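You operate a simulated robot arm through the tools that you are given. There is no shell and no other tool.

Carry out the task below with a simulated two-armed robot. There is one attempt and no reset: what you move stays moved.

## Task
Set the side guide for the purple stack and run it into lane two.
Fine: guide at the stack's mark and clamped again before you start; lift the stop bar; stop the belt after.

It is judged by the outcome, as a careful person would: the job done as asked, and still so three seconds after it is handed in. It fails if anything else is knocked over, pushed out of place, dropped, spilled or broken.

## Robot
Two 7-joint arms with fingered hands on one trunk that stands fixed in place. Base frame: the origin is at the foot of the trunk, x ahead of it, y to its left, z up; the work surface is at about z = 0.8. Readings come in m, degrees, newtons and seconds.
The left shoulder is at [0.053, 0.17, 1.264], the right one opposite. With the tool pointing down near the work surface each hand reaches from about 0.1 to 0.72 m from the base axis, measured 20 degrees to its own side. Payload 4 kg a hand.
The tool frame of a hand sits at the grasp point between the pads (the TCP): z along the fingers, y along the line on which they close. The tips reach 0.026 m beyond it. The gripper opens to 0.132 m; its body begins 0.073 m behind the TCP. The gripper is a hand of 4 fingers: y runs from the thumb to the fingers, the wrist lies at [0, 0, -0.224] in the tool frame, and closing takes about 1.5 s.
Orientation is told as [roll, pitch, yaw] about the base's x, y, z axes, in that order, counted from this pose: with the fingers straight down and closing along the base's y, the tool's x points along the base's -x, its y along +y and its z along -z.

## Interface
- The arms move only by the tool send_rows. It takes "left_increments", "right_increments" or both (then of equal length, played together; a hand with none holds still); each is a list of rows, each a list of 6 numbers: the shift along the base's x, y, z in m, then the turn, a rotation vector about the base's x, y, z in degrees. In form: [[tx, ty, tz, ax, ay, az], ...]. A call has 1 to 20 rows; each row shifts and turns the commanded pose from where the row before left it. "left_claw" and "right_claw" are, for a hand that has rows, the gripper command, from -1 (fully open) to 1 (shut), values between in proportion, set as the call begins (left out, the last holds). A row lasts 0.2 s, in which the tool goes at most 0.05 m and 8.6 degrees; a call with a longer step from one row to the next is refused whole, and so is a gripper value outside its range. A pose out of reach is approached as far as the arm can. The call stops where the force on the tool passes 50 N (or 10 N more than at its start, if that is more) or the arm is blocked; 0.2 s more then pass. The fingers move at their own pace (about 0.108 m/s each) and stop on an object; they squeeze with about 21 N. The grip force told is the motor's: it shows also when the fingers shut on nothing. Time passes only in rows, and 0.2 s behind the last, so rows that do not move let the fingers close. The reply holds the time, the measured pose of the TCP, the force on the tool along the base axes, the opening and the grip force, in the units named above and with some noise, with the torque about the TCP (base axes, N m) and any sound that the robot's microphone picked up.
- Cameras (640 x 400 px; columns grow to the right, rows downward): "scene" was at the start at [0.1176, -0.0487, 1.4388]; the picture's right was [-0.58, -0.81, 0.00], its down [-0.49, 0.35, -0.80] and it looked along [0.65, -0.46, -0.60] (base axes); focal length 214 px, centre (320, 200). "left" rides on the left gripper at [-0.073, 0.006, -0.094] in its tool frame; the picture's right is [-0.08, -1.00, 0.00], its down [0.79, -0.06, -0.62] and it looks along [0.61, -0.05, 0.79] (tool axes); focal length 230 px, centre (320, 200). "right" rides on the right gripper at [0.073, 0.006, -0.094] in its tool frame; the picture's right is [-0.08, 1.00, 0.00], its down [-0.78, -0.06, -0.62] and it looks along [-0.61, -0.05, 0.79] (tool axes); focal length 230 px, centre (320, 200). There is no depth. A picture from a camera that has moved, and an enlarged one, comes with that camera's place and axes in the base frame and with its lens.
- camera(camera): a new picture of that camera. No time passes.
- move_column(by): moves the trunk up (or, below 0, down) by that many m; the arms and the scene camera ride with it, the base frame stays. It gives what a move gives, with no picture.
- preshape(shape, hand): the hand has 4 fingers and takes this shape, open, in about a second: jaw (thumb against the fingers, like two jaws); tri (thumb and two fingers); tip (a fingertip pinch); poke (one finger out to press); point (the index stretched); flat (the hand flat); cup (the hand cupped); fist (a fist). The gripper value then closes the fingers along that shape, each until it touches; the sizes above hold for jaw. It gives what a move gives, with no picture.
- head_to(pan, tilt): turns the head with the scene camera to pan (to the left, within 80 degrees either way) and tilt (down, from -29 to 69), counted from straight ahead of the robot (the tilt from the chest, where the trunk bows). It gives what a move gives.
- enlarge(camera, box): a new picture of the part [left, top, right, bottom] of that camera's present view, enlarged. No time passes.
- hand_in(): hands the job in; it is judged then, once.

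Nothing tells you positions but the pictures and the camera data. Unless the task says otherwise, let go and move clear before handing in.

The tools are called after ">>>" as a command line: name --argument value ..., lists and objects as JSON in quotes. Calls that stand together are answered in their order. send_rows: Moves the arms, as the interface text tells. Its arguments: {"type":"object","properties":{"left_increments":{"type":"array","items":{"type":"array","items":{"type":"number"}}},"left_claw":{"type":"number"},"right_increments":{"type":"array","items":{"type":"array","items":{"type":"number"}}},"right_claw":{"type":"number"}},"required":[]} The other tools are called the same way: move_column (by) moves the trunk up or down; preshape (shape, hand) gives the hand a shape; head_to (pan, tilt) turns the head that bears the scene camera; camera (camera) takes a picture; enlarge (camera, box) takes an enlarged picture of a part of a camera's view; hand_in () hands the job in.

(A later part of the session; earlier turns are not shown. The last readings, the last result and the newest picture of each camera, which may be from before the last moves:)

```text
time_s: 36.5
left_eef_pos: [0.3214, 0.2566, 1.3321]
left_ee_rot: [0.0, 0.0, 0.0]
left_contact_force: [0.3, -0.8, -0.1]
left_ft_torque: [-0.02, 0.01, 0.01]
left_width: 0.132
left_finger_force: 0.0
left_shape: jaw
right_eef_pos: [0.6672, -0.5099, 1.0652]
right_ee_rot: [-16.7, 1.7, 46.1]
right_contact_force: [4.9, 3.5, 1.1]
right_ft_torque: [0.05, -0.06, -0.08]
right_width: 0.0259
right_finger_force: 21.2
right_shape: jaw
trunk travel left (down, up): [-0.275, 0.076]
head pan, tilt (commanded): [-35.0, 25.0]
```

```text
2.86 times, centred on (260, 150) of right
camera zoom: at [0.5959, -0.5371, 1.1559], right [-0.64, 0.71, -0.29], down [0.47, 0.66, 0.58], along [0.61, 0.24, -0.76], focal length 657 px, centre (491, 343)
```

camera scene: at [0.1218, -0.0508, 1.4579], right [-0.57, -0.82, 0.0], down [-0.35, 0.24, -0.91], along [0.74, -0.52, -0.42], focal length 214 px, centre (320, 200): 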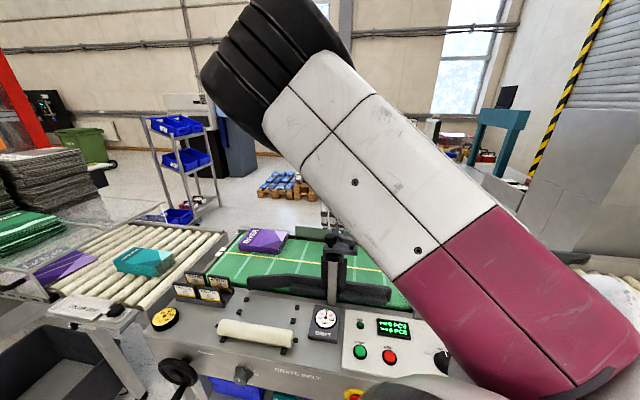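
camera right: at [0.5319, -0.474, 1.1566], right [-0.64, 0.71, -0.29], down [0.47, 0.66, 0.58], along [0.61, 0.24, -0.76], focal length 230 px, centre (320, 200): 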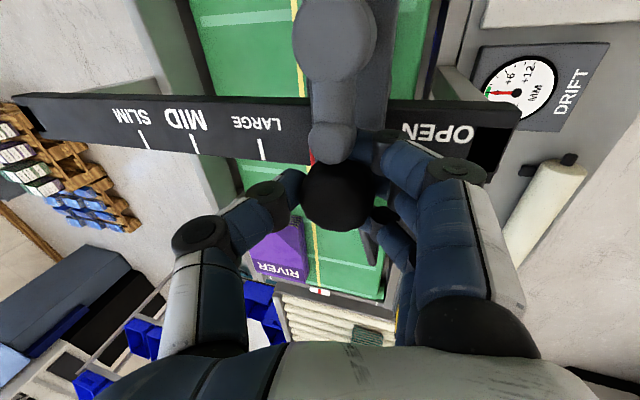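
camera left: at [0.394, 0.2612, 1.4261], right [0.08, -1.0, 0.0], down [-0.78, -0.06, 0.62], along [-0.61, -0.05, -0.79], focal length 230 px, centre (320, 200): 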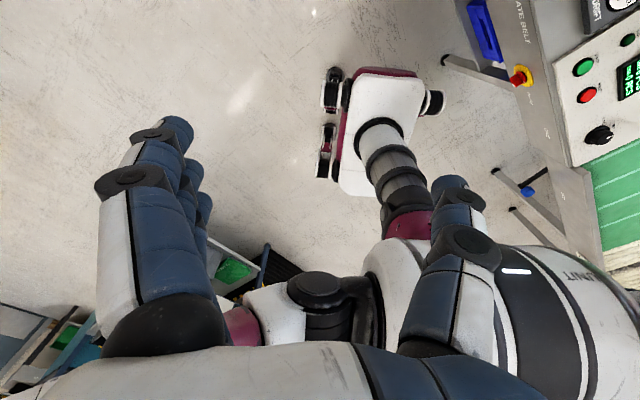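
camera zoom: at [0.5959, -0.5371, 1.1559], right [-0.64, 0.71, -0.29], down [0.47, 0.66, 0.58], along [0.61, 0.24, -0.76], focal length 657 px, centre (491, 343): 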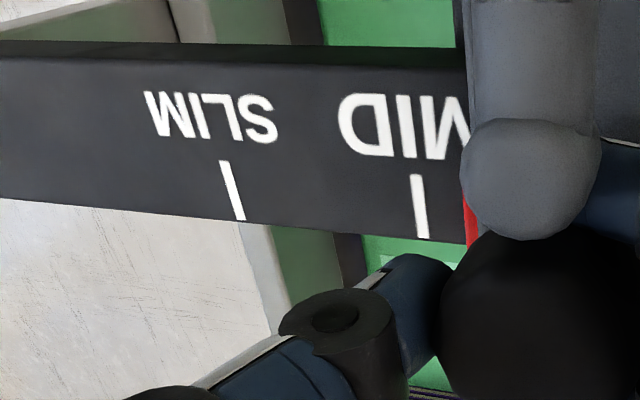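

About 1.4 cm left to MID. Moving 1.1 cm, then fine-tuning.

>>> send_rows --right_increments '[[0.0045, -0.0035, 0, 0, 0, 0], [0.004, -0.004, 0, 0, 0, 0], [0, 0, 0, 0, 0, 0]]'

>>> enlarge --camera "right" --box '[220, 100, 350, 200]'

>>> camera --camera "scene"

```text
time_s: 37.2
left_eef_pos: [0.3219, 0.2563, 1.3318]
left_ee_rot: [0.0, 0.0, 0.0]
left_contact_force: [0.8, 1.4, 0.4]
left_ft_torque: [-0.03, 0.0, 0.0]
left_width: 0.1319
left_finger_force: 0.0
left_shape: jaw
right_eef_pos: [0.6766, -0.5169, 1.0653]
right_ee_rot: [-16.7, 1.7, 46.1]
right_contact_force: [5.3, 4.5, 0.5]
right_ft_torque: [0.06, -0.06, -0.11]
right_width: 0.0257
right_finger_force: 20.7
right_shape: jaw
trunk travel left (down, up): [-0.275, 0.076]
head pan, tilt (commanded): [-35.0, 25.0]
```

```text
4.00 times, centred on (285, 150) of right
camera zoom: at [0.604, -0.545, 1.156], right [-0.64, 0.71, -0.29], down [0.47, 0.66, 0.58], along [0.61, 0.24, -0.76], focal length 920 px, centre (460, 400)
```

zoom: 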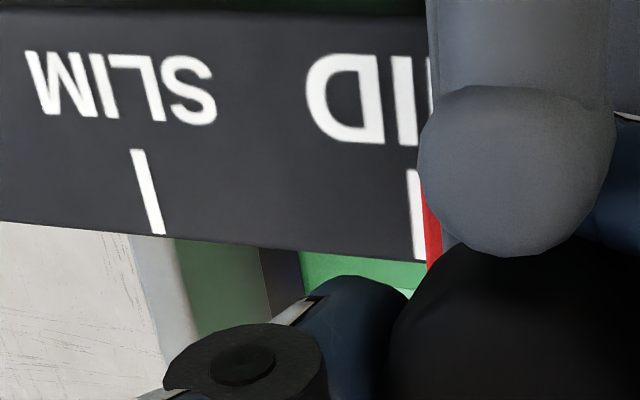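

```text
taken
camera scene: at [0.1231, -0.0502, 1.4578], right [-0.57, -0.82, 0.0], down [-0.35, 0.24, -0.91], along [0.74, -0.52, -0.42], focal length 214 px, centre (320, 200)
```

scene: 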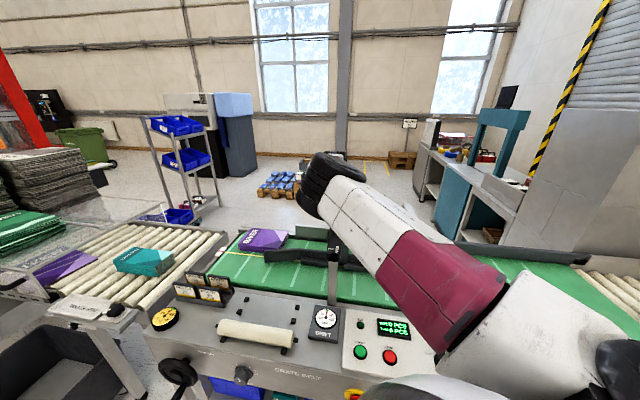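

The pointer is within about 2 mm of MID. Since turning the lever fully could nudge the carriage again, I'll first release the knob, turn the lever most of the way back, then set the final position and finish clamping with a push that has no component along the bar.

>>> send_rows --right_increments '[[0, 0, 0, 0, 0, 0], [0, 0, 0, 0, 0, 0], [0, 0, 0, 0, 0, 0], [0, 0, 0, 0, 0, 0]]' --right_claw -0.5

>>> send_rows --right_increments '[[0, 0, 0.03, 0, 0, 0], [0, 0, 0.03, 0, 0, 0], [0, 0, 0.03, 0, 0, 0], [-0.02, 0.0, 0.02, 0, 0, 0], [0, 0, 0, 0, 0, 0]]'

>>> camera --camera "right"

```text
time_s: 38.2
left_eef_pos: [0.3216, 0.2563, 1.3331]
left_ee_rot: [0.0, -0.1, 0.0]
left_contact_force: [-0.5, -0.1, -0.6]
left_ft_torque: [0.02, 0.01, 0.01]
left_width: 0.1319
left_finger_force: 0.1
left_shape: jaw
right_eef_pos: [0.6757, -0.5182, 1.0664]
right_ee_rot: [-16.6, 1.8, 46.0]
right_contact_force: [0.5, 0.2, -0.2]
right_ft_torque: [0.02, 0.02, 0.01]
right_width: 0.0987
right_finger_force: 0.0
right_shape: jaw
trunk travel left (down, up): [-0.275, 0.076]
head pan, tilt (commanded): [-35.0, 25.0]
```

```text
time_s: 39.5
left_eef_pos: [0.3213, 0.2553, 1.3317]
left_ee_rot: [0.1, 0.0, 0.0]
left_contact_force: [0.7, 0.1, -0.2]
left_ft_torque: [0.03, 0.04, -0.03]
left_width: 0.1317
left_finger_force: 0.0
left_shape: jaw
right_eef_pos: [0.656, -0.5185, 1.1752]
right_ee_rot: [-16.5, 1.7, 46.1]
right_contact_force: [0.3, 0.7, -0.1]
right_ft_torque: [-0.03, 0.0, -0.01]
right_width: 0.0986
right_finger_force: 0.1
right_shape: jaw
trunk travel left (down, up): [-0.275, 0.076]
head pan, tilt (commanded): [-35.0, 25.0]
```

```text
taken
camera right: at [0.5834, -0.5459, 1.2653], right [-0.64, 0.71, -0.29], down [0.47, 0.66, 0.58], along [0.61, 0.24, -0.76], focal length 230 px, centre (320, 200)
```

right: 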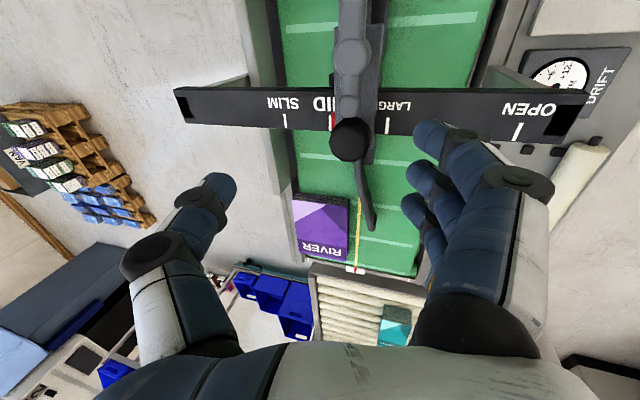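

The guide now stands across the belt beside the stack's path, a good fit for its width. Zooming on the pointer and lever.

>>> enlarge --camera "right" --box '[250, 10, 430, 170]'

>>> enlarge --camera "right" --box '[270, 100, 430, 280]'

```text
2.50 times, centred on (340, 90) of right
camera zoom: at [0.5834, -0.5459, 1.2653], right [-0.64, 0.71, -0.29], down [0.47, 0.66, 0.58], along [0.61, 0.24, -0.76], focal length 575 px, centre (270, 475)
```

zoom: 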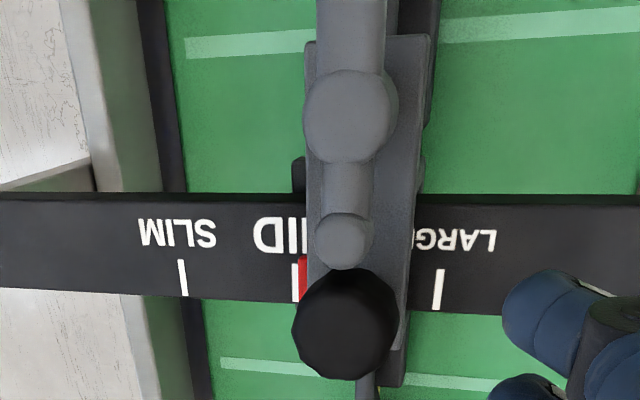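

```text
2.22 times, centred on (350, 190) of right
camera zoom: at [0.5834, -0.5459, 1.2653], right [-0.64, 0.71, -0.29], down [0.47, 0.66, 0.58], along [0.61, 0.24, -0.76], focal length 511 px, centre (253, 222)
```

zoom: 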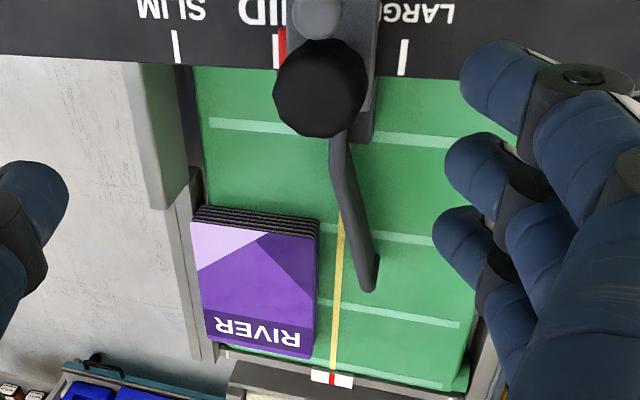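

The carriage is at MID give or take 4 mm and the lever lies square to the bar with its hub near (0.622, -0.556). I'll cage the lever's long arm between thumb and fingers and swing it about two thirds of the way back, starting by moving above it.

>>> send_rows --right_increments '[[-0.018, -0.02, 0, 1.4, 1.4, 0], [-0.018, -0.02, -0.005, 1.4, 1.4, 0], [-0.018, -0.02, -0.005, 1.4, 1.4, 0], [-0.019, -0.02, -0.005, 1.4, 1.4, 0], [0, 0, 0, 0, 0, 0]]' --right_claw -0.1

>>> camera --camera "right"

```text
time_s: 40.6
left_eef_pos: [0.3212, 0.2572, 1.333]
left_ee_rot: [0.0, 0.0, 0.0]
left_contact_force: [0.3, 1.0, 0.3]
left_ft_torque: [0.01, 0.01, -0.02]
left_width: 0.1319
left_finger_force: 0.0
left_shape: jaw
right_eef_pos: [0.5811, -0.597, 1.1607]
right_ee_rot: [-8.7, 1.6, 46.3]
right_contact_force: [-0.1, 0.8, -0.1]
right_ft_torque: [0.01, -0.02, -0.01]
right_width: 0.0734
right_finger_force: 0.2
right_shape: jaw
trunk travel left (down, up): [-0.275, 0.076]
head pan, tilt (commanded): [-35.0, 25.0]
```

```text
taken
camera right: at [0.5188, -0.6341, 1.2548], right [-0.66, 0.73, -0.15], down [0.53, 0.6, 0.6], along [0.53, 0.31, -0.79], focal length 230 px, centre (320, 200)
```

right: 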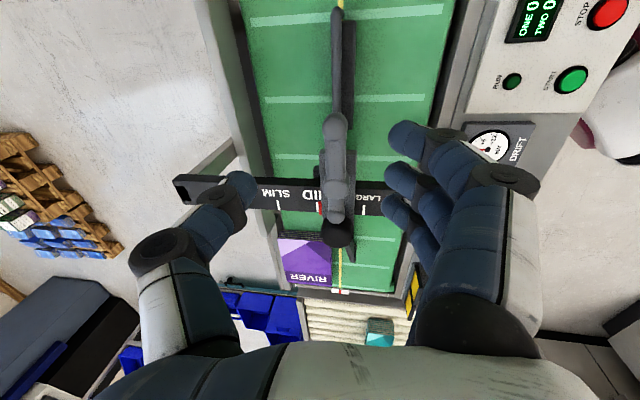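

The hand is right over the lever's long arm. Descending to straddle it.

>>> send_rows --right_increments '[[0, 0, -0.025, 0, 0, 0], [0, 0, -0.025, 0, 0, 0], [0, 0, -0.02, 0, 0, 0], [0, 0, -0.015, 0, 0, 0], [0, 0, -0.012, 0, 0, 0], [0, 0, 0, 0, 0, 0]]'

>>> camera --camera "right"

```text
time_s: 42.0
left_eef_pos: [0.3212, 0.2551, 1.3334]
left_ee_rot: [0.0, 0.0, -0.1]
left_contact_force: [0.0, 0.5, -0.8]
left_ft_torque: [-0.02, 0.02, -0.02]
left_width: 0.1318
left_finger_force: 0.1
left_shape: jaw
right_eef_pos: [0.582, -0.5978, 1.0634]
right_ee_rot: [-8.7, 1.6, 46.3]
right_contact_force: [-0.4, -0.9, 0.3]
right_ft_torque: [0.0, 0.02, -0.01]
right_width: 0.0733
right_finger_force: 0.0
right_shape: jaw
trunk travel left (down, up): [-0.275, 0.076]
head pan, tilt (commanded): [-35.0, 25.0]
```

```text
taken
camera right: at [0.5194, -0.635, 1.158], right [-0.66, 0.73, -0.15], down [0.53, 0.6, 0.6], along [0.53, 0.31, -0.79], focal length 230 px, centre (320, 200)
```

right: 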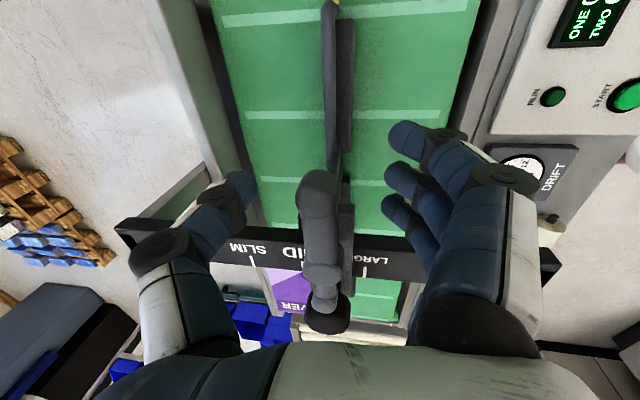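

The lever tip is centred between thumb and fingers. I'll close the cage a bit and swing it clockwise about the hub, half at first.

>>> send_rows --right_increments '[[0, 0, 0, 0, 0, 0], [0, 0, 0, 0, 0, 0], [-0.0055, 0.0059, 0, 0, 0, -8], [-0.0046, 0.0066, 0, 0, 0, -8], [-0.0037, 0.0072, 0, 0, 0, -8], [-0.0026, 0.0077, 0, 0, 0, -8]]' --right_claw 0.2

>>> camera --camera "right"

```text
time_s: 43.5
left_eef_pos: [0.321, 0.2568, 1.3337]
left_ee_rot: [0.0, 0.0, 0.0]
left_contact_force: [1.1, -0.4, -0.5]
left_ft_torque: [-0.02, 0.01, 0.0]
left_width: 0.1321
left_finger_force: 0.1
left_shape: jaw
right_eef_pos: [0.5655, -0.5707, 1.0641]
right_ee_rot: [-8.7, 1.5, 14.3]
right_contact_force: [0.7, -2.3, 0.0]
right_ft_torque: [0.02, -0.02, 0.08]
right_width: 0.0543
right_finger_force: 0.2
right_shape: jaw
trunk travel left (down, up): [-0.275, 0.076]
head pan, tilt (commanded): [-35.0, 25.0]
```

```text
taken
camera right: at [0.4928, -0.5681, 1.158], right [-0.17, 0.97, -0.15], down [0.77, 0.23, 0.6], along [0.62, -0.02, -0.79], focal length 230 px, centre (320, 200)
```

right: 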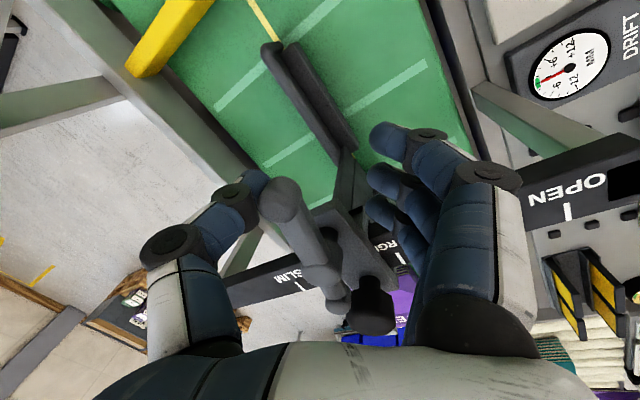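

The lever is following the thumb, force only ~2 N. Continuing the swing.

>>> send_rows --right_increments '[[-0.0016, 0.0079, 0, 0, 0, -8], [-0.0004, 0.0081, 0, 0, 0, -8], [0.0007, 0.0081, 0, 0, 0, -8], [0.0018, 0.0079, 0, 0, 0, -8]]'

>>> camera --camera "right"

```text
time_s: 44.5
left_eef_pos: [0.3206, 0.2555, 1.3319]
left_ee_rot: [-0.1, 0.0, -0.1]
left_contact_force: [-0.4, 0.6, -0.2]
left_ft_torque: [0.01, 0.02, 0.0]
left_width: 0.1322
left_finger_force: 0.0
left_shape: jaw
right_eef_pos: [0.5666, -0.5378, 1.0637]
right_ee_rot: [-8.7, 1.6, -18.0]
right_contact_force: [1.2, -2.0, 1.4]
right_ft_torque: [-0.04, 0.0, 0.06]
right_width: 0.0544
right_finger_force: 0.1
right_shape: jaw
trunk travel left (down, up): [-0.275, 0.076]
head pan, tilt (commanded): [-35.0, 25.0]
```

```text
taken
camera right: at [0.5055, -0.4975, 1.1575], right [0.37, 0.92, -0.15], down [0.77, -0.21, 0.6], along [0.51, -0.34, -0.79], focal length 230 px, centre (320, 200)
```

right: 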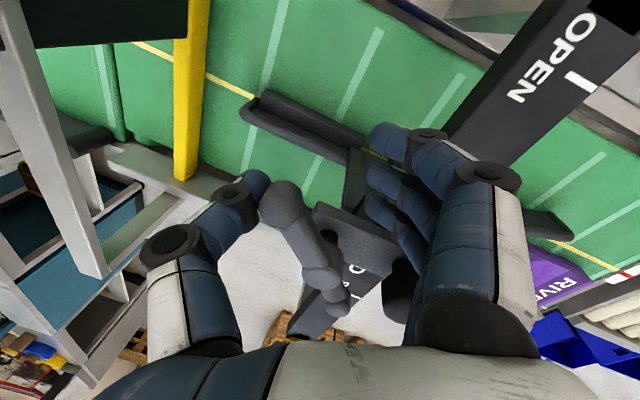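

The lever is now about half-way (roughly 45° short of clamped). I'll open, lift off and check whether the pointer has stayed at MID.

>>> send_rows --right_increments '[[0, 0, 0, 0, 0, 0], [0, 0, 0.03, 0, 0, 0], [0, 0, 0.03, 0, 0, 0], [-0.01, 0, 0.03, 0, 0, 6], [-0.01, 0, 0.02, 0, 0, 8], [0, 0, 0, 0, 0, 0]]' --right_claw -0.2

>>> camera --camera "right"

>>> enlarge --camera "right" --box '[260, 150, 440, 330]'

```text
time_s: 45.9
left_eef_pos: [0.321, 0.2552, 1.3333]
left_ee_rot: [0.1, 0.0, 0.0]
left_contact_force: [-0.2, 0.6, 0.4]
left_ft_torque: [-0.01, -0.01, 0.0]
left_width: 0.1321
left_finger_force: 0.0
left_shape: jaw
right_eef_pos: [0.5467, -0.5384, 1.1741]
right_ee_rot: [-8.7, 1.6, -3.7]
right_contact_force: [-0.5, -0.6, 0.0]
right_ft_torque: [-0.02, -0.04, -0.02]
right_width: 0.0791
right_finger_force: 0.0
right_shape: jaw
trunk travel left (down, up): [-0.275, 0.076]
head pan, tilt (commanded): [-35.0, 25.0]
```

```text
taken
camera right: at [0.4772, -0.5137, 1.2675], right [0.14, 0.98, -0.15], down [0.8, -0.02, 0.6], along [0.58, -0.2, -0.79], focal length 230 px, centre (320, 200)
```

right: 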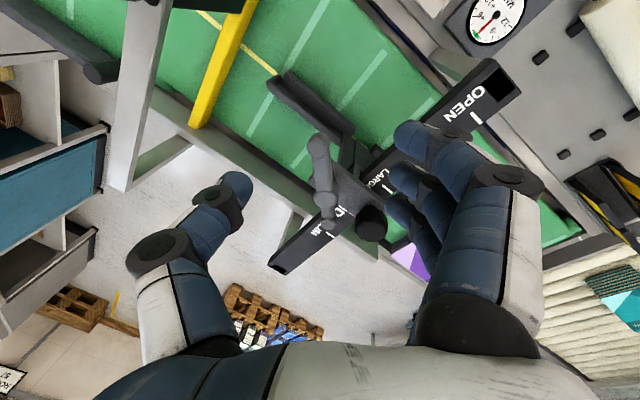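

```text
2.22 times, centred on (350, 240) of right
camera zoom: at [0.4772, -0.5137, 1.2675], right [0.14, 0.98, -0.15], down [0.8, -0.02, 0.6], along [0.58, -0.2, -0.79], focal length 511 px, centre (253, 111)
```

zoom: 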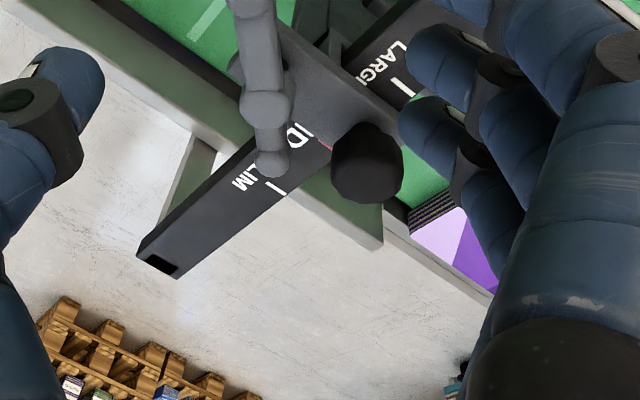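

The pointer still sits by MID. A stronger zoom on it.

>>> enlarge --camera "right" --box '[325, 180, 395, 240]'

>>> enlarge --camera "scene" --box '[290, 200, 370, 270]'

```text
6.67 times, centred on (360, 210) of right
camera zoom: at [0.4772, -0.5137, 1.2675], right [0.14, 0.98, -0.15], down [0.8, -0.02, 0.6], along [0.58, -0.2, -0.79], focal length 1534 px, centre (53, 133)
```

zoom: 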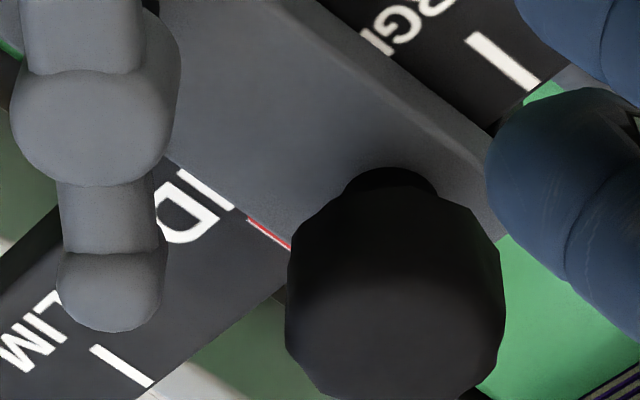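

```text
5.71 times, centred on (330, 235) of scene
camera zoom: at [0.1227, -0.051, 1.4577], right [-0.57, -0.82, 0.0], down [-0.35, 0.24, -0.91], along [0.74, -0.52, -0.42], focal length 1226 px, centre (263, 0)
```

zoom: 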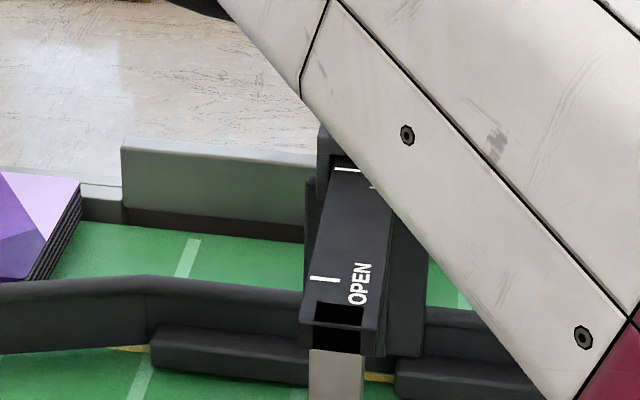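

The oblique views disagree by a few millimetres because the pointer stands above the scale. I'll turn the hand so the camera is square to the bar at the pointer, removing the parallax.

>>> send_rows --right_increments '[[0.0078, 0.0016, -0.001, 0, 0, 8.2], [0.0078, 0.0016, -0.001, 0, 0, 8.2], [0.0078, 0.0016, -0.001, 0, 0, 8.2], [0.0078, 0.0016, -0.001, 0, 0, 8.2], [0.0078, 0.0016, -0.001, 0, 0, 8.2], [0.0078, 0.0016, -0.001, 0, 0, 8.2], [0.0078, 0.0016, -0.001, 0, 0, 8.2], [0.0078, 0.0016, -0.001, 0, 0, 8.2], [0.0078, 0.0016, -0.001, 0, 0, 8.2], [0.0078, 0.0016, -0.001, 0, 0, 8.2], [0.0078, 0.0016, -0.001, 0, 0, 8.2], [0, 0, 0, 0, 0, 0]]'

>>> camera --camera "right"

```text
time_s: 48.5
left_eef_pos: [0.3215, 0.2552, 1.3327]
left_ee_rot: [0.0, 0.0, 0.0]
left_contact_force: [0.6, -0.5, 0.4]
left_ft_torque: [-0.01, 0.02, 0.03]
left_width: 0.132
left_finger_force: 0.0
left_shape: jaw
right_eef_pos: [0.6313, -0.5201, 1.1641]
right_ee_rot: [-8.6, 1.6, 86.6]
right_contact_force: [-0.6, -0.1, -0.4]
right_ft_torque: [0.0, -0.01, 0.01]
right_width: 0.0787
right_finger_force: 0.0
right_shape: jaw
trunk travel left (down, up): [-0.275, 0.076]
head pan, tilt (commanded): [-35.0, 25.0]
```

```text
taken
camera right: at [0.6081, -0.5893, 1.2569], right [-0.98, 0.13, -0.15], down [0.01, 0.8, 0.6], along [0.2, 0.58, -0.79], focal length 230 px, centre (320, 200)
```

right: 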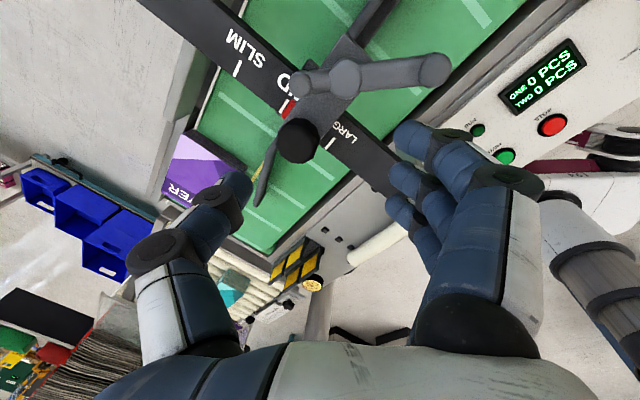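

>>> enlarge --camera "right" --box '[230, 40, 350, 160]'

>>> enlarge --camera "right" --box '[260, 70, 320, 130]'

```text
3.33 times, centred on (290, 100) of right
camera zoom: at [0.6081, -0.5893, 1.2569], right [-0.98, 0.13, -0.15], down [0.01, 0.8, 0.6], along [0.2, 0.58, -0.79], focal length 767 px, centre (420, 533)
```

zoom: 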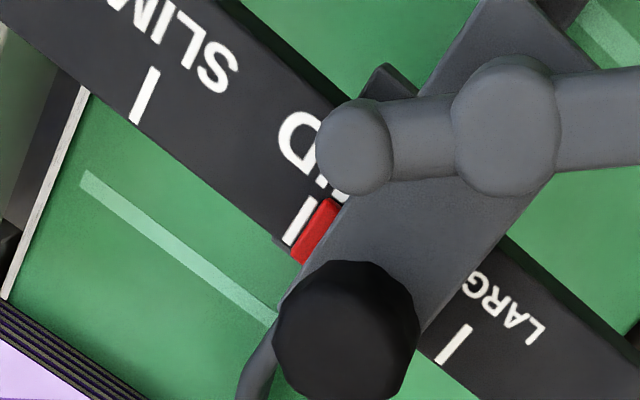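

```text
6.67 times, centred on (290, 100) of right
camera zoom: at [0.6081, -0.5893, 1.2569], right [-0.98, 0.13, -0.15], down [0.01, 0.8, 0.6], along [0.2, 0.58, -0.79], focal length 1534 px, centre (520, 867)
```

zoom: 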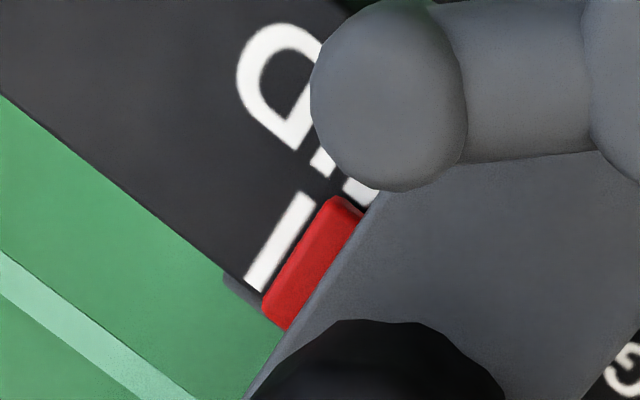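

Seen square-on, the red pointer block stands about 5.5 mm short of the MID tick. The lever is still half open, so I'll take the knob again and make that last correction.

>>> send_rows --right_increments '[[0.006, 0.0006, 0, -1.06, -1.06, -8.2], [0.006, 0.0006, 0, -1.06, -1.06, -8.2], [0.006, 0.0006, 0, -1.06, -1.06, -8.2], [0.006, 0.0006, 0, -1.06, -1.06, -8.2], [0.006, 0.0006, -0.01, -1.06, -1.06, -8.2], [0, 0, -0.02, 0, 0, 0], [0, 0, 0, 0, 0, 0]]' --right_claw -0.3

>>> camera --camera "right"

```text
time_s: 50.0
left_eef_pos: [0.3212, 0.2557, 1.3324]
left_ee_rot: [-0.1, 0.1, 0.0]
left_contact_force: [0.4, 0.4, 0.1]
left_ft_torque: [-0.03, 0.0, 0.01]
left_width: 0.1319
left_finger_force: 0.0
left_shape: jaw
right_eef_pos: [0.6609, -0.5185, 1.133]
right_ee_rot: [-15.6, 4.2, 44.9]
right_contact_force: [0.7, 0.3, 0.0]
right_ft_torque: [-0.02, 0.01, -0.03]
right_width: 0.0854
right_finger_force: 0.1
right_shape: jaw
trunk travel left (down, up): [-0.275, 0.076]
head pan, tilt (commanded): [-35.0, 25.0]
```

```text
taken
camera right: at [0.5933, -0.543, 1.2268], right [-0.64, 0.72, -0.27], down [0.51, 0.66, 0.55], along [0.58, 0.21, -0.79], focal length 230 px, centre (320, 200)
```

right: 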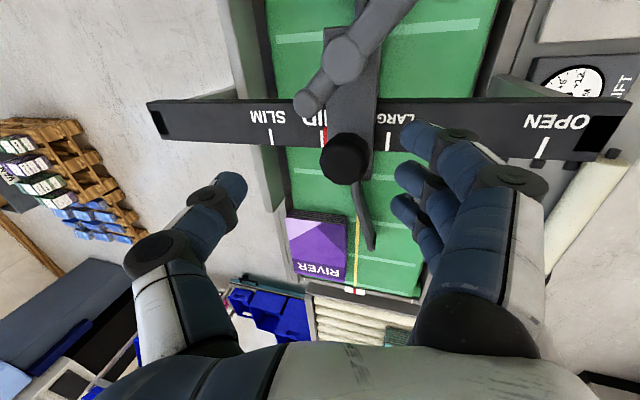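

The knob is at about (0.664, -0.513). Going down onto it and closing.

>>> send_rows --right_increments '[[0.002, 0.003, -0.02, 0, 0, 0], [0.001, 0.002, -0.02, 0, 0, 0], [0, 0, -0.018, 0, 0, 0], [0, 0, -0.012, 0, 0, 0], [0, 0, 0, 0, 0, 0]]'

>>> camera --camera "right"

```text
time_s: 51.2
left_eef_pos: [0.3211, 0.2562, 1.3323]
left_ee_rot: [0.0, 0.0, 0.1]
left_contact_force: [-0.4, -0.5, -0.3]
left_ft_torque: [-0.02, 0.02, -0.03]
left_width: 0.1322
left_finger_force: 0.1
left_shape: jaw
right_eef_pos: [0.6646, -0.5129, 1.063]
right_ee_rot: [-15.6, 4.1, 45.2]
right_contact_force: [0.7, 0.0, 0.4]
right_ft_torque: [0.01, -0.01, -0.02]
right_width: 0.0853
right_finger_force: 0.0
right_shape: jaw
trunk travel left (down, up): [-0.275, 0.076]
head pan, tilt (commanded): [-35.0, 25.0]
```

```text
taken
camera right: at [0.5966, -0.5381, 1.1563], right [-0.64, 0.72, -0.27], down [0.51, 0.66, 0.55], along [0.58, 0.21, -0.79], focal length 230 px, centre (320, 200)
```

right: 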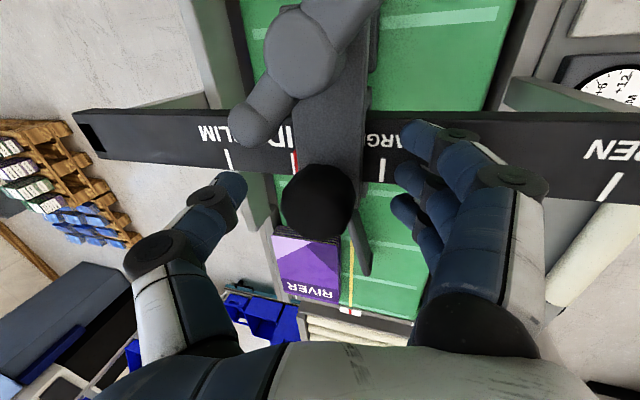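

Centred on the knob; the lever's short arm is now well away. Closing.

>>> send_rows --right_increments '[[0, 0, 0, 0, 0, 0], [0, 0, 0, 0, 0, 0], [0, 0, 0, 0, 0, 0], [0, 0, 0, 0, 0, 0], [0, 0, 0, 0, 0, 0], [0, 0, 0, 0, 0, 0]]' --right_claw 1.0

>>> enlarge --camera "right" --box '[200, 90, 400, 230]'

```text
time_s: 52.6
left_eef_pos: [0.3195, 0.2553, 1.3324]
left_ee_rot: [0.0, 0.1, 0.1]
left_contact_force: [-0.2, -0.2, 0.4]
left_ft_torque: [0.01, -0.01, -0.02]
left_width: 0.1319
left_finger_force: 0.0
left_shape: jaw
right_eef_pos: [0.6642, -0.5136, 1.0627]
right_ee_rot: [-15.6, 4.2, 45.2]
right_contact_force: [1.8, -0.9, 5.7]
right_ft_torque: [0.4, 0.21, 0.09]
right_width: 0.0288
right_finger_force: 20.6
right_shape: jaw
trunk travel left (down, up): [-0.275, 0.076]
head pan, tilt (commanded): [-35.0, 25.0]
```

```text
2.86 times, centred on (300, 160) of right
camera zoom: at [0.5966, -0.5382, 1.1568], right [-0.64, 0.72, -0.27], down [0.51, 0.66, 0.55], along [0.58, 0.21, -0.79], focal length 657 px, centre (377, 314)
```

zoom: 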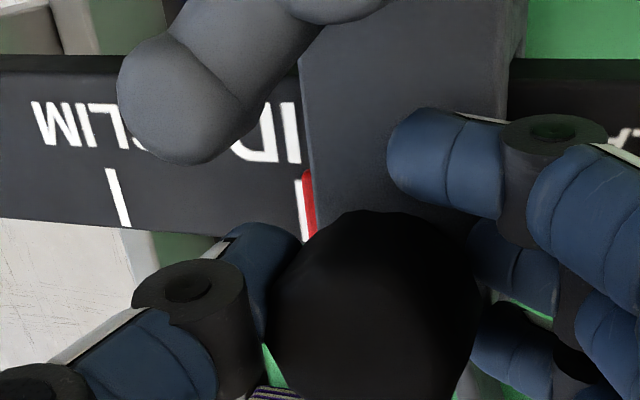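

Gripped. The red block is just short of the tick; moving 6 mm further along the bar.

>>> send_rows --right_increments '[[0.0021, -0.0021, 0, 0, 0, 0], [0.0021, -0.0021, 0, 0, 0, 0], [0, 0, 0, 0, 0, 0], [0, 0, 0, 0, 0, 0]]'

>>> enlarge --camera "right" --box '[200, 90, 400, 230]'

```text
time_s: 53.6
left_eef_pos: [0.3203, 0.2565, 1.3323]
left_ee_rot: [-0.1, -0.1, 0.0]
left_contact_force: [0.9, -0.5, 0.6]
left_ft_torque: [-0.02, -0.03, 0.04]
left_width: 0.1319
left_finger_force: 0.0
left_shape: jaw
right_eef_pos: [0.6683, -0.5164, 1.063]
right_ee_rot: [-15.6, 4.1, 45.2]
right_contact_force: [0.1, 1.2, 7.1]
right_ft_torque: [0.68, 0.36, 0.12]
right_width: 0.0282
right_finger_force: 21.2
right_shape: jaw
trunk travel left (down, up): [-0.275, 0.076]
head pan, tilt (commanded): [-35.0, 25.0]
```

```text
2.86 times, centred on (300, 160) of right
camera zoom: at [0.6001, -0.5416, 1.1573], right [-0.64, 0.72, -0.27], down [0.51, 0.66, 0.55], along [0.58, 0.21, -0.79], focal length 657 px, centre (377, 314)
```

zoom: 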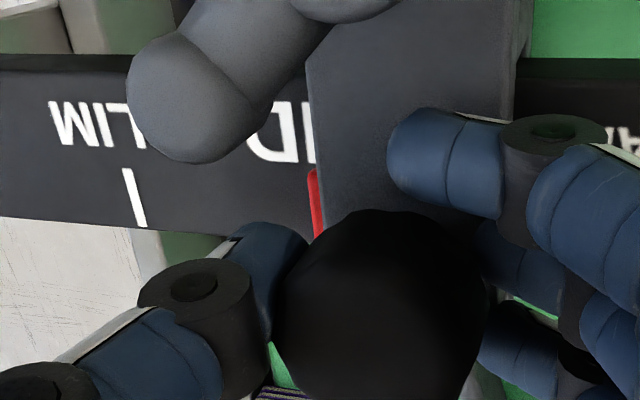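

The red block now covers the MID tick from this slant; allowing for the slant it still needs about 2 mm. Moving slightly more.

>>> send_rows --right_increments '[[0.0016, -0.0016, 0, 0, 0, 0], [0, 0, 0, 0, 0, 0], [0, 0, 0, 0, 0, 0]]'

>>> enlarge --camera "right" --box '[200, 90, 400, 230]'

```text
time_s: 54.5
left_eef_pos: [0.3206, 0.2558, 1.3339]
left_ee_rot: [0.0, -0.1, 0.1]
left_contact_force: [-0.9, -0.6, -0.2]
left_ft_torque: [0.01, 0.03, 0.02]
left_width: 0.1319
left_finger_force: 0.1
left_shape: jaw
right_eef_pos: [0.6694, -0.5189, 1.0629]
right_ee_rot: [-15.6, 4.2, 45.1]
right_contact_force: [-0.2, 2.6, 6.9]
right_ft_torque: [0.65, 0.37, 0.1]
right_width: 0.0282
right_finger_force: 21.2
right_shape: jaw
trunk travel left (down, up): [-0.275, 0.076]
head pan, tilt (commanded): [-35.0, 25.0]
```

```text
2.86 times, centred on (300, 160) of right
camera zoom: at [0.6017, -0.5432, 1.1573], right [-0.64, 0.72, -0.27], down [0.51, 0.66, 0.55], along [0.58, 0.21, -0.79], focal length 657 px, centre (377, 314)
```

zoom: 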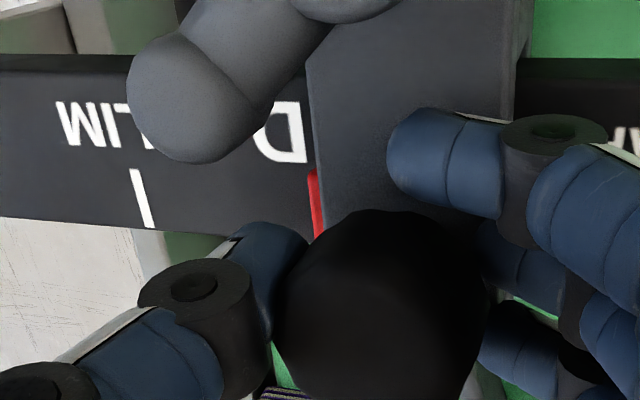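

That totals about 5.5 mm. Releasing the knob gently, lifting, and rechecking square-on.

>>> send_rows --right_increments '[[0, 0, 0, 0, 0, 0], [0, 0, 0, 0, 0, 0], [0, 0, 0, 0, 0, 0], [0, 0, 0, 0, 0, 0]]' --right_claw -0.3

>>> send_rows --right_increments '[[0, 0, 0.025, 0, 0, 0], [0, 0, 0.03, 0, 0, 0], [0, 0, 0.03, 0, 0, 0], [-0.0063, -0.0004, 0.005, 1.06, 1.06, 8.2], [-0.0063, -0.0004, 0.005, 1.06, 1.06, 8.2], [-0.0063, -0.0004, 0, 1.06, 1.06, 8.2], [-0.0063, -0.0004, 0, 1.06, 1.06, 8.2], [-0.0063, -0.0004, 0, 1.06, 1.06, 8.2], [0, 0, 0, 0, 0, 0]]'

>>> enlarge --camera "right" --box '[230, 40, 350, 160]'

>>> enlarge --camera "right" --box '[260, 70, 320, 130]'

```text
time_s: 55.5
left_eef_pos: [0.3216, 0.2564, 1.3331]
left_ee_rot: [0.0, -0.1, 0.0]
left_contact_force: [-0.2, -0.2, -0.9]
left_ft_torque: [-0.01, -0.01, 0.0]
left_width: 0.1318
left_finger_force: 0.1
left_shape: jaw
right_eef_pos: [0.6693, -0.5198, 1.0625]
right_ee_rot: [-15.5, 4.3, 45.1]
right_contact_force: [-0.1, 0.6, -0.4]
right_ft_torque: [-0.01, 0.02, 0.0]
right_width: 0.0855
right_finger_force: 0.1
right_shape: jaw
trunk travel left (down, up): [-0.275, 0.076]
head pan, tilt (commanded): [-35.0, 25.0]
```

```text
time_s: 57.5
left_eef_pos: [0.3205, 0.2558, 1.3313]
left_ee_rot: [0.1, 0.1, 0.0]
left_contact_force: [-0.9, 0.6, 0.4]
left_ft_torque: [-0.01, -0.02, -0.01]
left_width: 0.1319
left_finger_force: 0.1
left_shape: jaw
right_eef_pos: [0.6398, -0.5205, 1.158]
right_ee_rot: [-8.8, 1.6, 86.6]
right_contact_force: [0.5, -0.6, 0.2]
right_ft_torque: [0.0, 0.03, -0.01]
right_width: 0.0855
right_finger_force: 0.0
right_shape: jaw
trunk travel left (down, up): [-0.275, 0.076]
head pan, tilt (commanded): [-35.0, 25.0]
```

```text
3.33 times, centred on (290, 100) of right
camera zoom: at [0.6158, -0.5893, 1.2516], right [-0.98, 0.13, -0.15], down [0.01, 0.8, 0.6], along [0.2, 0.58, -0.79], focal length 767 px, centre (420, 533)
```

zoom: 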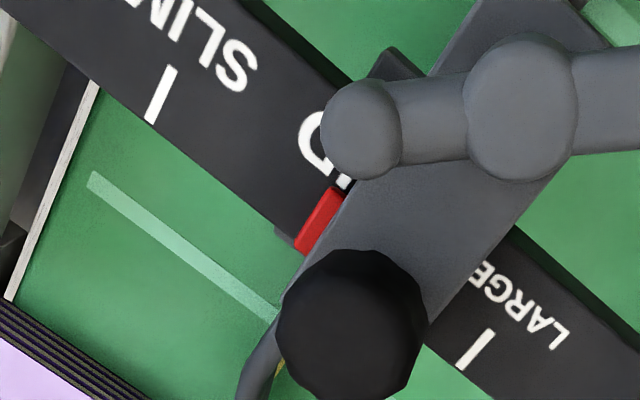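

```text
6.67 times, centred on (290, 100) of right
camera zoom: at [0.6158, -0.5893, 1.2516], right [-0.98, 0.13, -0.15], down [0.01, 0.8, 0.6], along [0.2, 0.58, -0.79], focal length 1534 px, centre (520, 867)
```

zoom: 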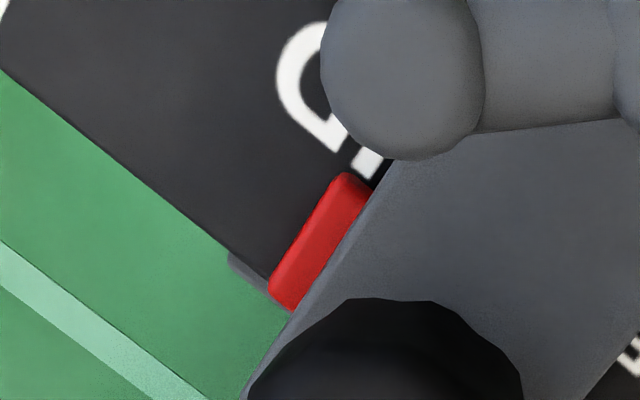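

The red block sits exactly on the MID tick now. Next I'll shape the hand to poke and come to the downstream side of the half-turned lever to push it home.

>>> preshape --shape "poke" --hand "right"

>>> send_rows --right_increments '[[-0.017, -0.02, 0, 0, 0, 0], [-0.017, -0.02, 0, 0, 0, 0], [-0.017, -0.02, 0, 0, 0, 0], [-0.018, -0.0205, -0.02, 0, 0, 0], [0, 0, -0.02, 0, 0, 0], [0, 0, 0, 0, 0, 0]]'

>>> camera --camera "right"

```text
time_s: 58.4
left_eef_pos: [0.3206, 0.2573, 1.333]
left_ee_rot: [0.0, 0.0, 0.0]
left_contact_force: [0.3, 0.1, 0.0]
left_ft_torque: [-0.02, -0.01, 0.03]
left_width: 0.132
left_finger_force: 0.0
left_shape: jaw
right_eef_pos: [0.6399, -0.5211, 1.157]
right_ee_rot: [-8.7, 1.6, 86.5]
right_contact_force: [1.1, 1.0, 0.2]
right_ft_torque: [-0.02, 0.04, -0.01]
right_width: 0.0001
right_finger_force: 0.1
right_shape: poke
trunk travel left (down, up): [-0.275, 0.076]
head pan, tilt (commanded): [-35.0, 25.0]
```

```text
time_s: 59.8
left_eef_pos: [0.3212, 0.2552, 1.332]
left_ee_rot: [0.0, 0.1, 0.0]
left_contact_force: [-0.4, -0.3, 0.3]
left_ft_torque: [0.01, -0.05, -0.02]
left_width: 0.1321
left_finger_force: 0.1
left_shape: jaw
right_eef_pos: [0.5703, -0.6007, 1.1179]
right_ee_rot: [-8.7, 1.6, 86.6]
right_contact_force: [-1.1, -0.4, 0.3]
right_ft_torque: [-0.05, 0.01, -0.03]
right_width: 0.0002
right_finger_force: 0.0
right_shape: poke
trunk travel left (down, up): [-0.275, 0.076]
head pan, tilt (commanded): [-35.0, 25.0]
```

```text
taken
camera right: at [0.5468, -0.6694, 1.2118], right [-0.98, 0.13, -0.15], down [0.02, 0.8, 0.6], along [0.2, 0.58, -0.79], focal length 230 px, centre (320, 200)
```

right: 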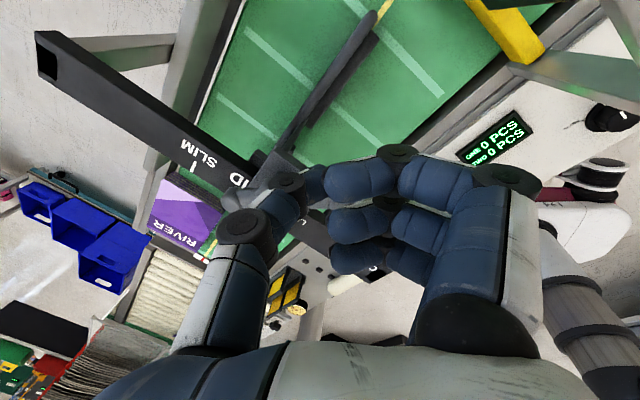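

Position is right: about 4 cm downstream of the lever. Descending to lever height.

>>> send_rows --right_increments '[[0, 0, -0.02, 0, 0, 0], [0, 0, -0.016, 0, 0, 0], [0, 0, -0.012, 0, 0, 0], [0, 0, 0, 0, 0, 0]]'

>>> camera --camera "right"

```text
time_s: 60.8
left_eef_pos: [0.3201, 0.2554, 1.3326]
left_ee_rot: [0.0, 0.1, 0.0]
left_contact_force: [0.5, 0.0, -0.1]
left_ft_torque: [0.01, 0.02, 0.01]
left_width: 0.1318
left_finger_force: 0.2
left_shape: jaw
right_eef_pos: [0.5709, -0.6011, 1.0689]
right_ee_rot: [-8.7, 1.6, 86.5]
right_contact_force: [-0.1, -0.2, 0.7]
right_ft_torque: [0.02, 0.03, -0.03]
right_width: 0.0001
right_finger_force: 0.0
right_shape: poke
trunk travel left (down, up): [-0.275, 0.076]
head pan, tilt (commanded): [-35.0, 25.0]
```

```text
taken
camera right: at [0.5465, -0.6696, 1.1632], right [-0.98, 0.13, -0.15], down [0.02, 0.8, 0.6], along [0.2, 0.58, -0.79], focal length 230 px, centre (320, 200)
```

right: 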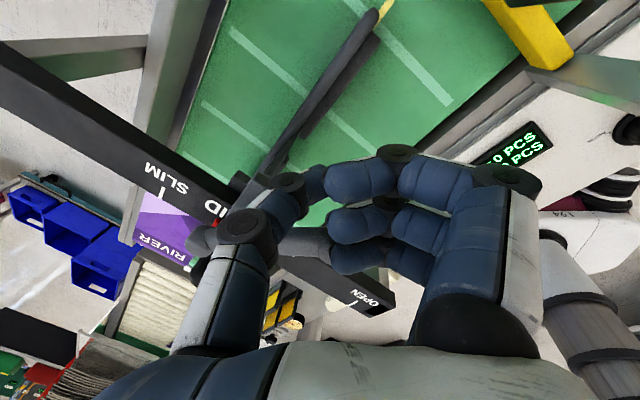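

No contact yet. Pushing the lever upstream along its arc, turning the hand with it.

>>> send_rows --right_increments '[[-0.0005, 0.0085, 0, 0, 0, 0], [-0.0005, 0.0085, 0, 0, 0, 0], [-0.003, 0.01, 0, 0, 0, -8.5], [-0.0012, 0.0105, 0, 0, 0, -8.5]]'

>>> camera --camera "right"

```text
time_s: 61.8
left_eef_pos: [0.3216, 0.2551, 1.3318]
left_ee_rot: [0.0, 0.0, 0.1]
left_contact_force: [0.5, -0.7, 0.0]
left_ft_torque: [-0.02, 0.0, -0.01]
left_width: 0.1321
left_finger_force: 0.1
left_shape: jaw
right_eef_pos: [0.5655, -0.5639, 1.0697]
right_ee_rot: [-8.7, 1.6, 69.3]
right_contact_force: [0.1, -2.4, -1.6]
right_ft_torque: [-0.01, 0.01, -0.05]
right_width: 0.0
right_finger_force: 0.0
right_shape: poke
trunk travel left (down, up): [-0.275, 0.076]
head pan, tilt (commanded): [-35.0, 25.0]
```

```text
taken
camera right: at [0.5221, -0.6225, 1.1638], right [-0.9, 0.42, -0.15], down [0.25, 0.76, 0.6], along [0.36, 0.5, -0.79], focal length 230 px, centre (320, 200)
```

right: 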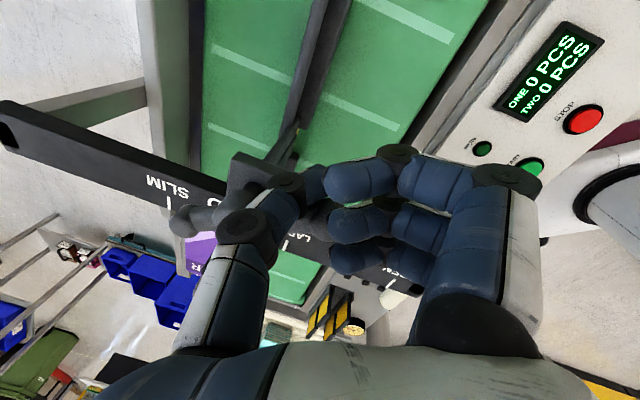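

Contact at about 2.5 N and the lever is turning. Continuing to the clamped position.

>>> send_rows --right_increments '[[0.0007, 0.0103, 0, 0, 0, -8.5], [0.0023, 0.0103, 0, 0, 0, -8.5]]'

>>> camera --camera "right"

```text
time_s: 62.4
left_eef_pos: [0.3212, 0.2545, 1.3313]
left_ee_rot: [0.0, 0.0, 0.0]
left_contact_force: [-0.2, 0.2, -1.0]
left_ft_torque: [-0.02, 0.01, -0.03]
left_width: 0.1318
left_finger_force: 0.0
left_shape: jaw
right_eef_pos: [0.5691, -0.5421, 1.0697]
right_ee_rot: [-8.7, 1.7, 52.3]
right_contact_force: [0.0, -2.3, 0.9]
right_ft_torque: [0.0, 0.01, -0.07]
right_width: 0.0
right_finger_force: 0.0
right_shape: poke
trunk travel left (down, up): [-0.275, 0.076]
head pan, tilt (commanded): [-35.0, 25.0]
```

```text
taken
camera right: at [0.5099, -0.5865, 1.1637], right [-0.74, 0.66, -0.15], down [0.46, 0.65, 0.6], along [0.49, 0.37, -0.79], focal length 230 px, centre (320, 200)
```

right: 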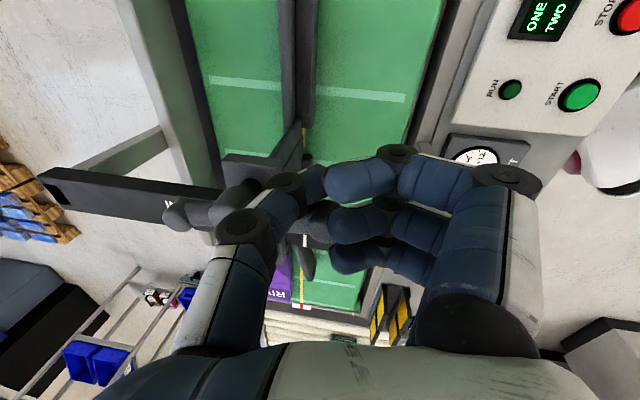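

The lever is nearly parallel to the bar again. Pushing a bit further to find the tight stop, watching force.

>>> send_rows --right_increments '[[0.0025, 0.006, 0, 0, 0, -5], [0.0025, 0.005, 0, 0, 0, -4]]'

>>> camera --camera "right"

```text
time_s: 63.0
left_eef_pos: [0.3205, 0.2548, 1.3325]
left_ee_rot: [0.1, -0.1, 0.0]
left_contact_force: [-0.2, -0.4, 0.3]
left_ft_torque: [-0.01, -0.01, -0.04]
left_width: 0.1319
left_finger_force: 0.0
left_shape: jaw
right_eef_pos: [0.5721, -0.5335, 1.0703]
right_ee_rot: [-8.7, 1.6, 43.3]
right_contact_force: [-3.6, -5.5, 0.1]
right_ft_torque: [-0.02, 0.0, -0.11]
right_width: 0.0
right_finger_force: 0.0
right_shape: poke
trunk travel left (down, up): [-0.275, 0.076]
head pan, tilt (commanded): [-35.0, 25.0]
```

```text
taken
camera right: at [0.5072, -0.5674, 1.1637], right [-0.62, 0.77, -0.15], down [0.56, 0.57, 0.6], along [0.55, 0.29, -0.79], focal length 230 px, centre (320, 200)
```

right: 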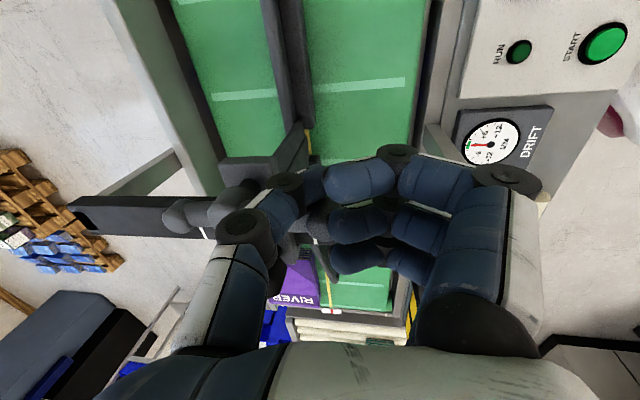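

Force rises to 6.6 N, so the stop is near. One more small push to seat it firmly.

>>> send_rows --right_increments '[[0.0025, 0.0035, 0, 0, 0, 0], [0.002, 0.003, 0, 0, 0, 0], [0, 0, 0, 0, 0, 0]]'

```text
time_s: 63.8
left_eef_pos: [0.3165, 0.2506, 1.3338]
left_ee_rot: [0.2, -0.2, 0.0]
left_contact_force: [0.7, 0.5, 0.1]
left_ft_torque: [0.0, -0.01, 0.0]
left_width: 0.1319
left_finger_force: 0.0
left_shape: jaw
right_eef_pos: [0.5722, -0.5327, 1.0689]
right_ee_rot: [-8.7, 1.7, 43.2]
right_contact_force: [-26.2, -29.7, 1.7]
right_ft_torque: [-0.06, 0.0, -0.75]
right_width: 0.0
right_finger_force: 0.0
right_shape: poke
trunk travel left (down, up): [-0.275, 0.076]
head pan, tilt (commanded): [-35.0, 25.0]
```

Hard stop reached (40 N, no further motion) – the lever is home. Backing off and lifting to check pointer and lever.

>>> send_rows --right_increments '[[-0.01, -0.012, 0, 0, 0, 0], [-0.01, -0.012, 0.0, 0, 0, 0], [0, 0, 0.03, 0, 0, 0], [0, 0, 0.03, 0, 0, 0], [0.01, 0.005, 0.03, 0, 0, 8], [0.01, 0.005, 0.0, 0, 0, 8], [0.01, 0.005, 0.0, 0, 0, 8], [0.01, 0.005, 0.0, 0, 0, 8], [0.01, 0.01, 0, 0, 0, 8], [0.01, 0.01, 0, 0, 0, 4], [0, 0, 0, 0, 0, 0]]'

>>> camera --camera "right"

```text
time_s: 66.2
left_eef_pos: [0.3212, 0.2554, 1.3323]
left_ee_rot: [0.0, 0.0, 0.0]
left_contact_force: [0.4, 0.0, -0.2]
left_ft_torque: [0.0, -0.02, 0.01]
left_width: 0.1318
left_finger_force: 0.1
left_shape: jaw
right_eef_pos: [0.6167, -0.5093, 1.1592]
right_ee_rot: [-8.6, 1.6, 87.5]
right_contact_force: [-0.8, -1.4, 0.8]
right_ft_torque: [0.01, 0.0, 0.02]
right_width: 0.0002
right_finger_force: 0.0
right_shape: poke
trunk travel left (down, up): [-0.275, 0.076]
head pan, tilt (commanded): [-35.0, 25.0]
```

```text
taken
camera right: at [0.5949, -0.5785, 1.2536], right [-0.98, 0.12, -0.15], down [0.0, 0.8, 0.6], along [0.19, 0.59, -0.79], focal length 230 px, centre (320, 200)
```

right: 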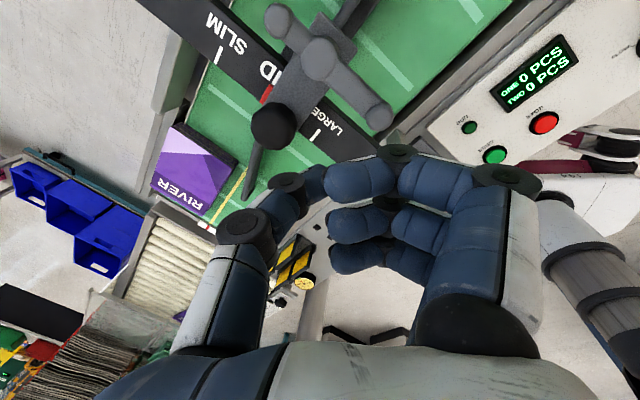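

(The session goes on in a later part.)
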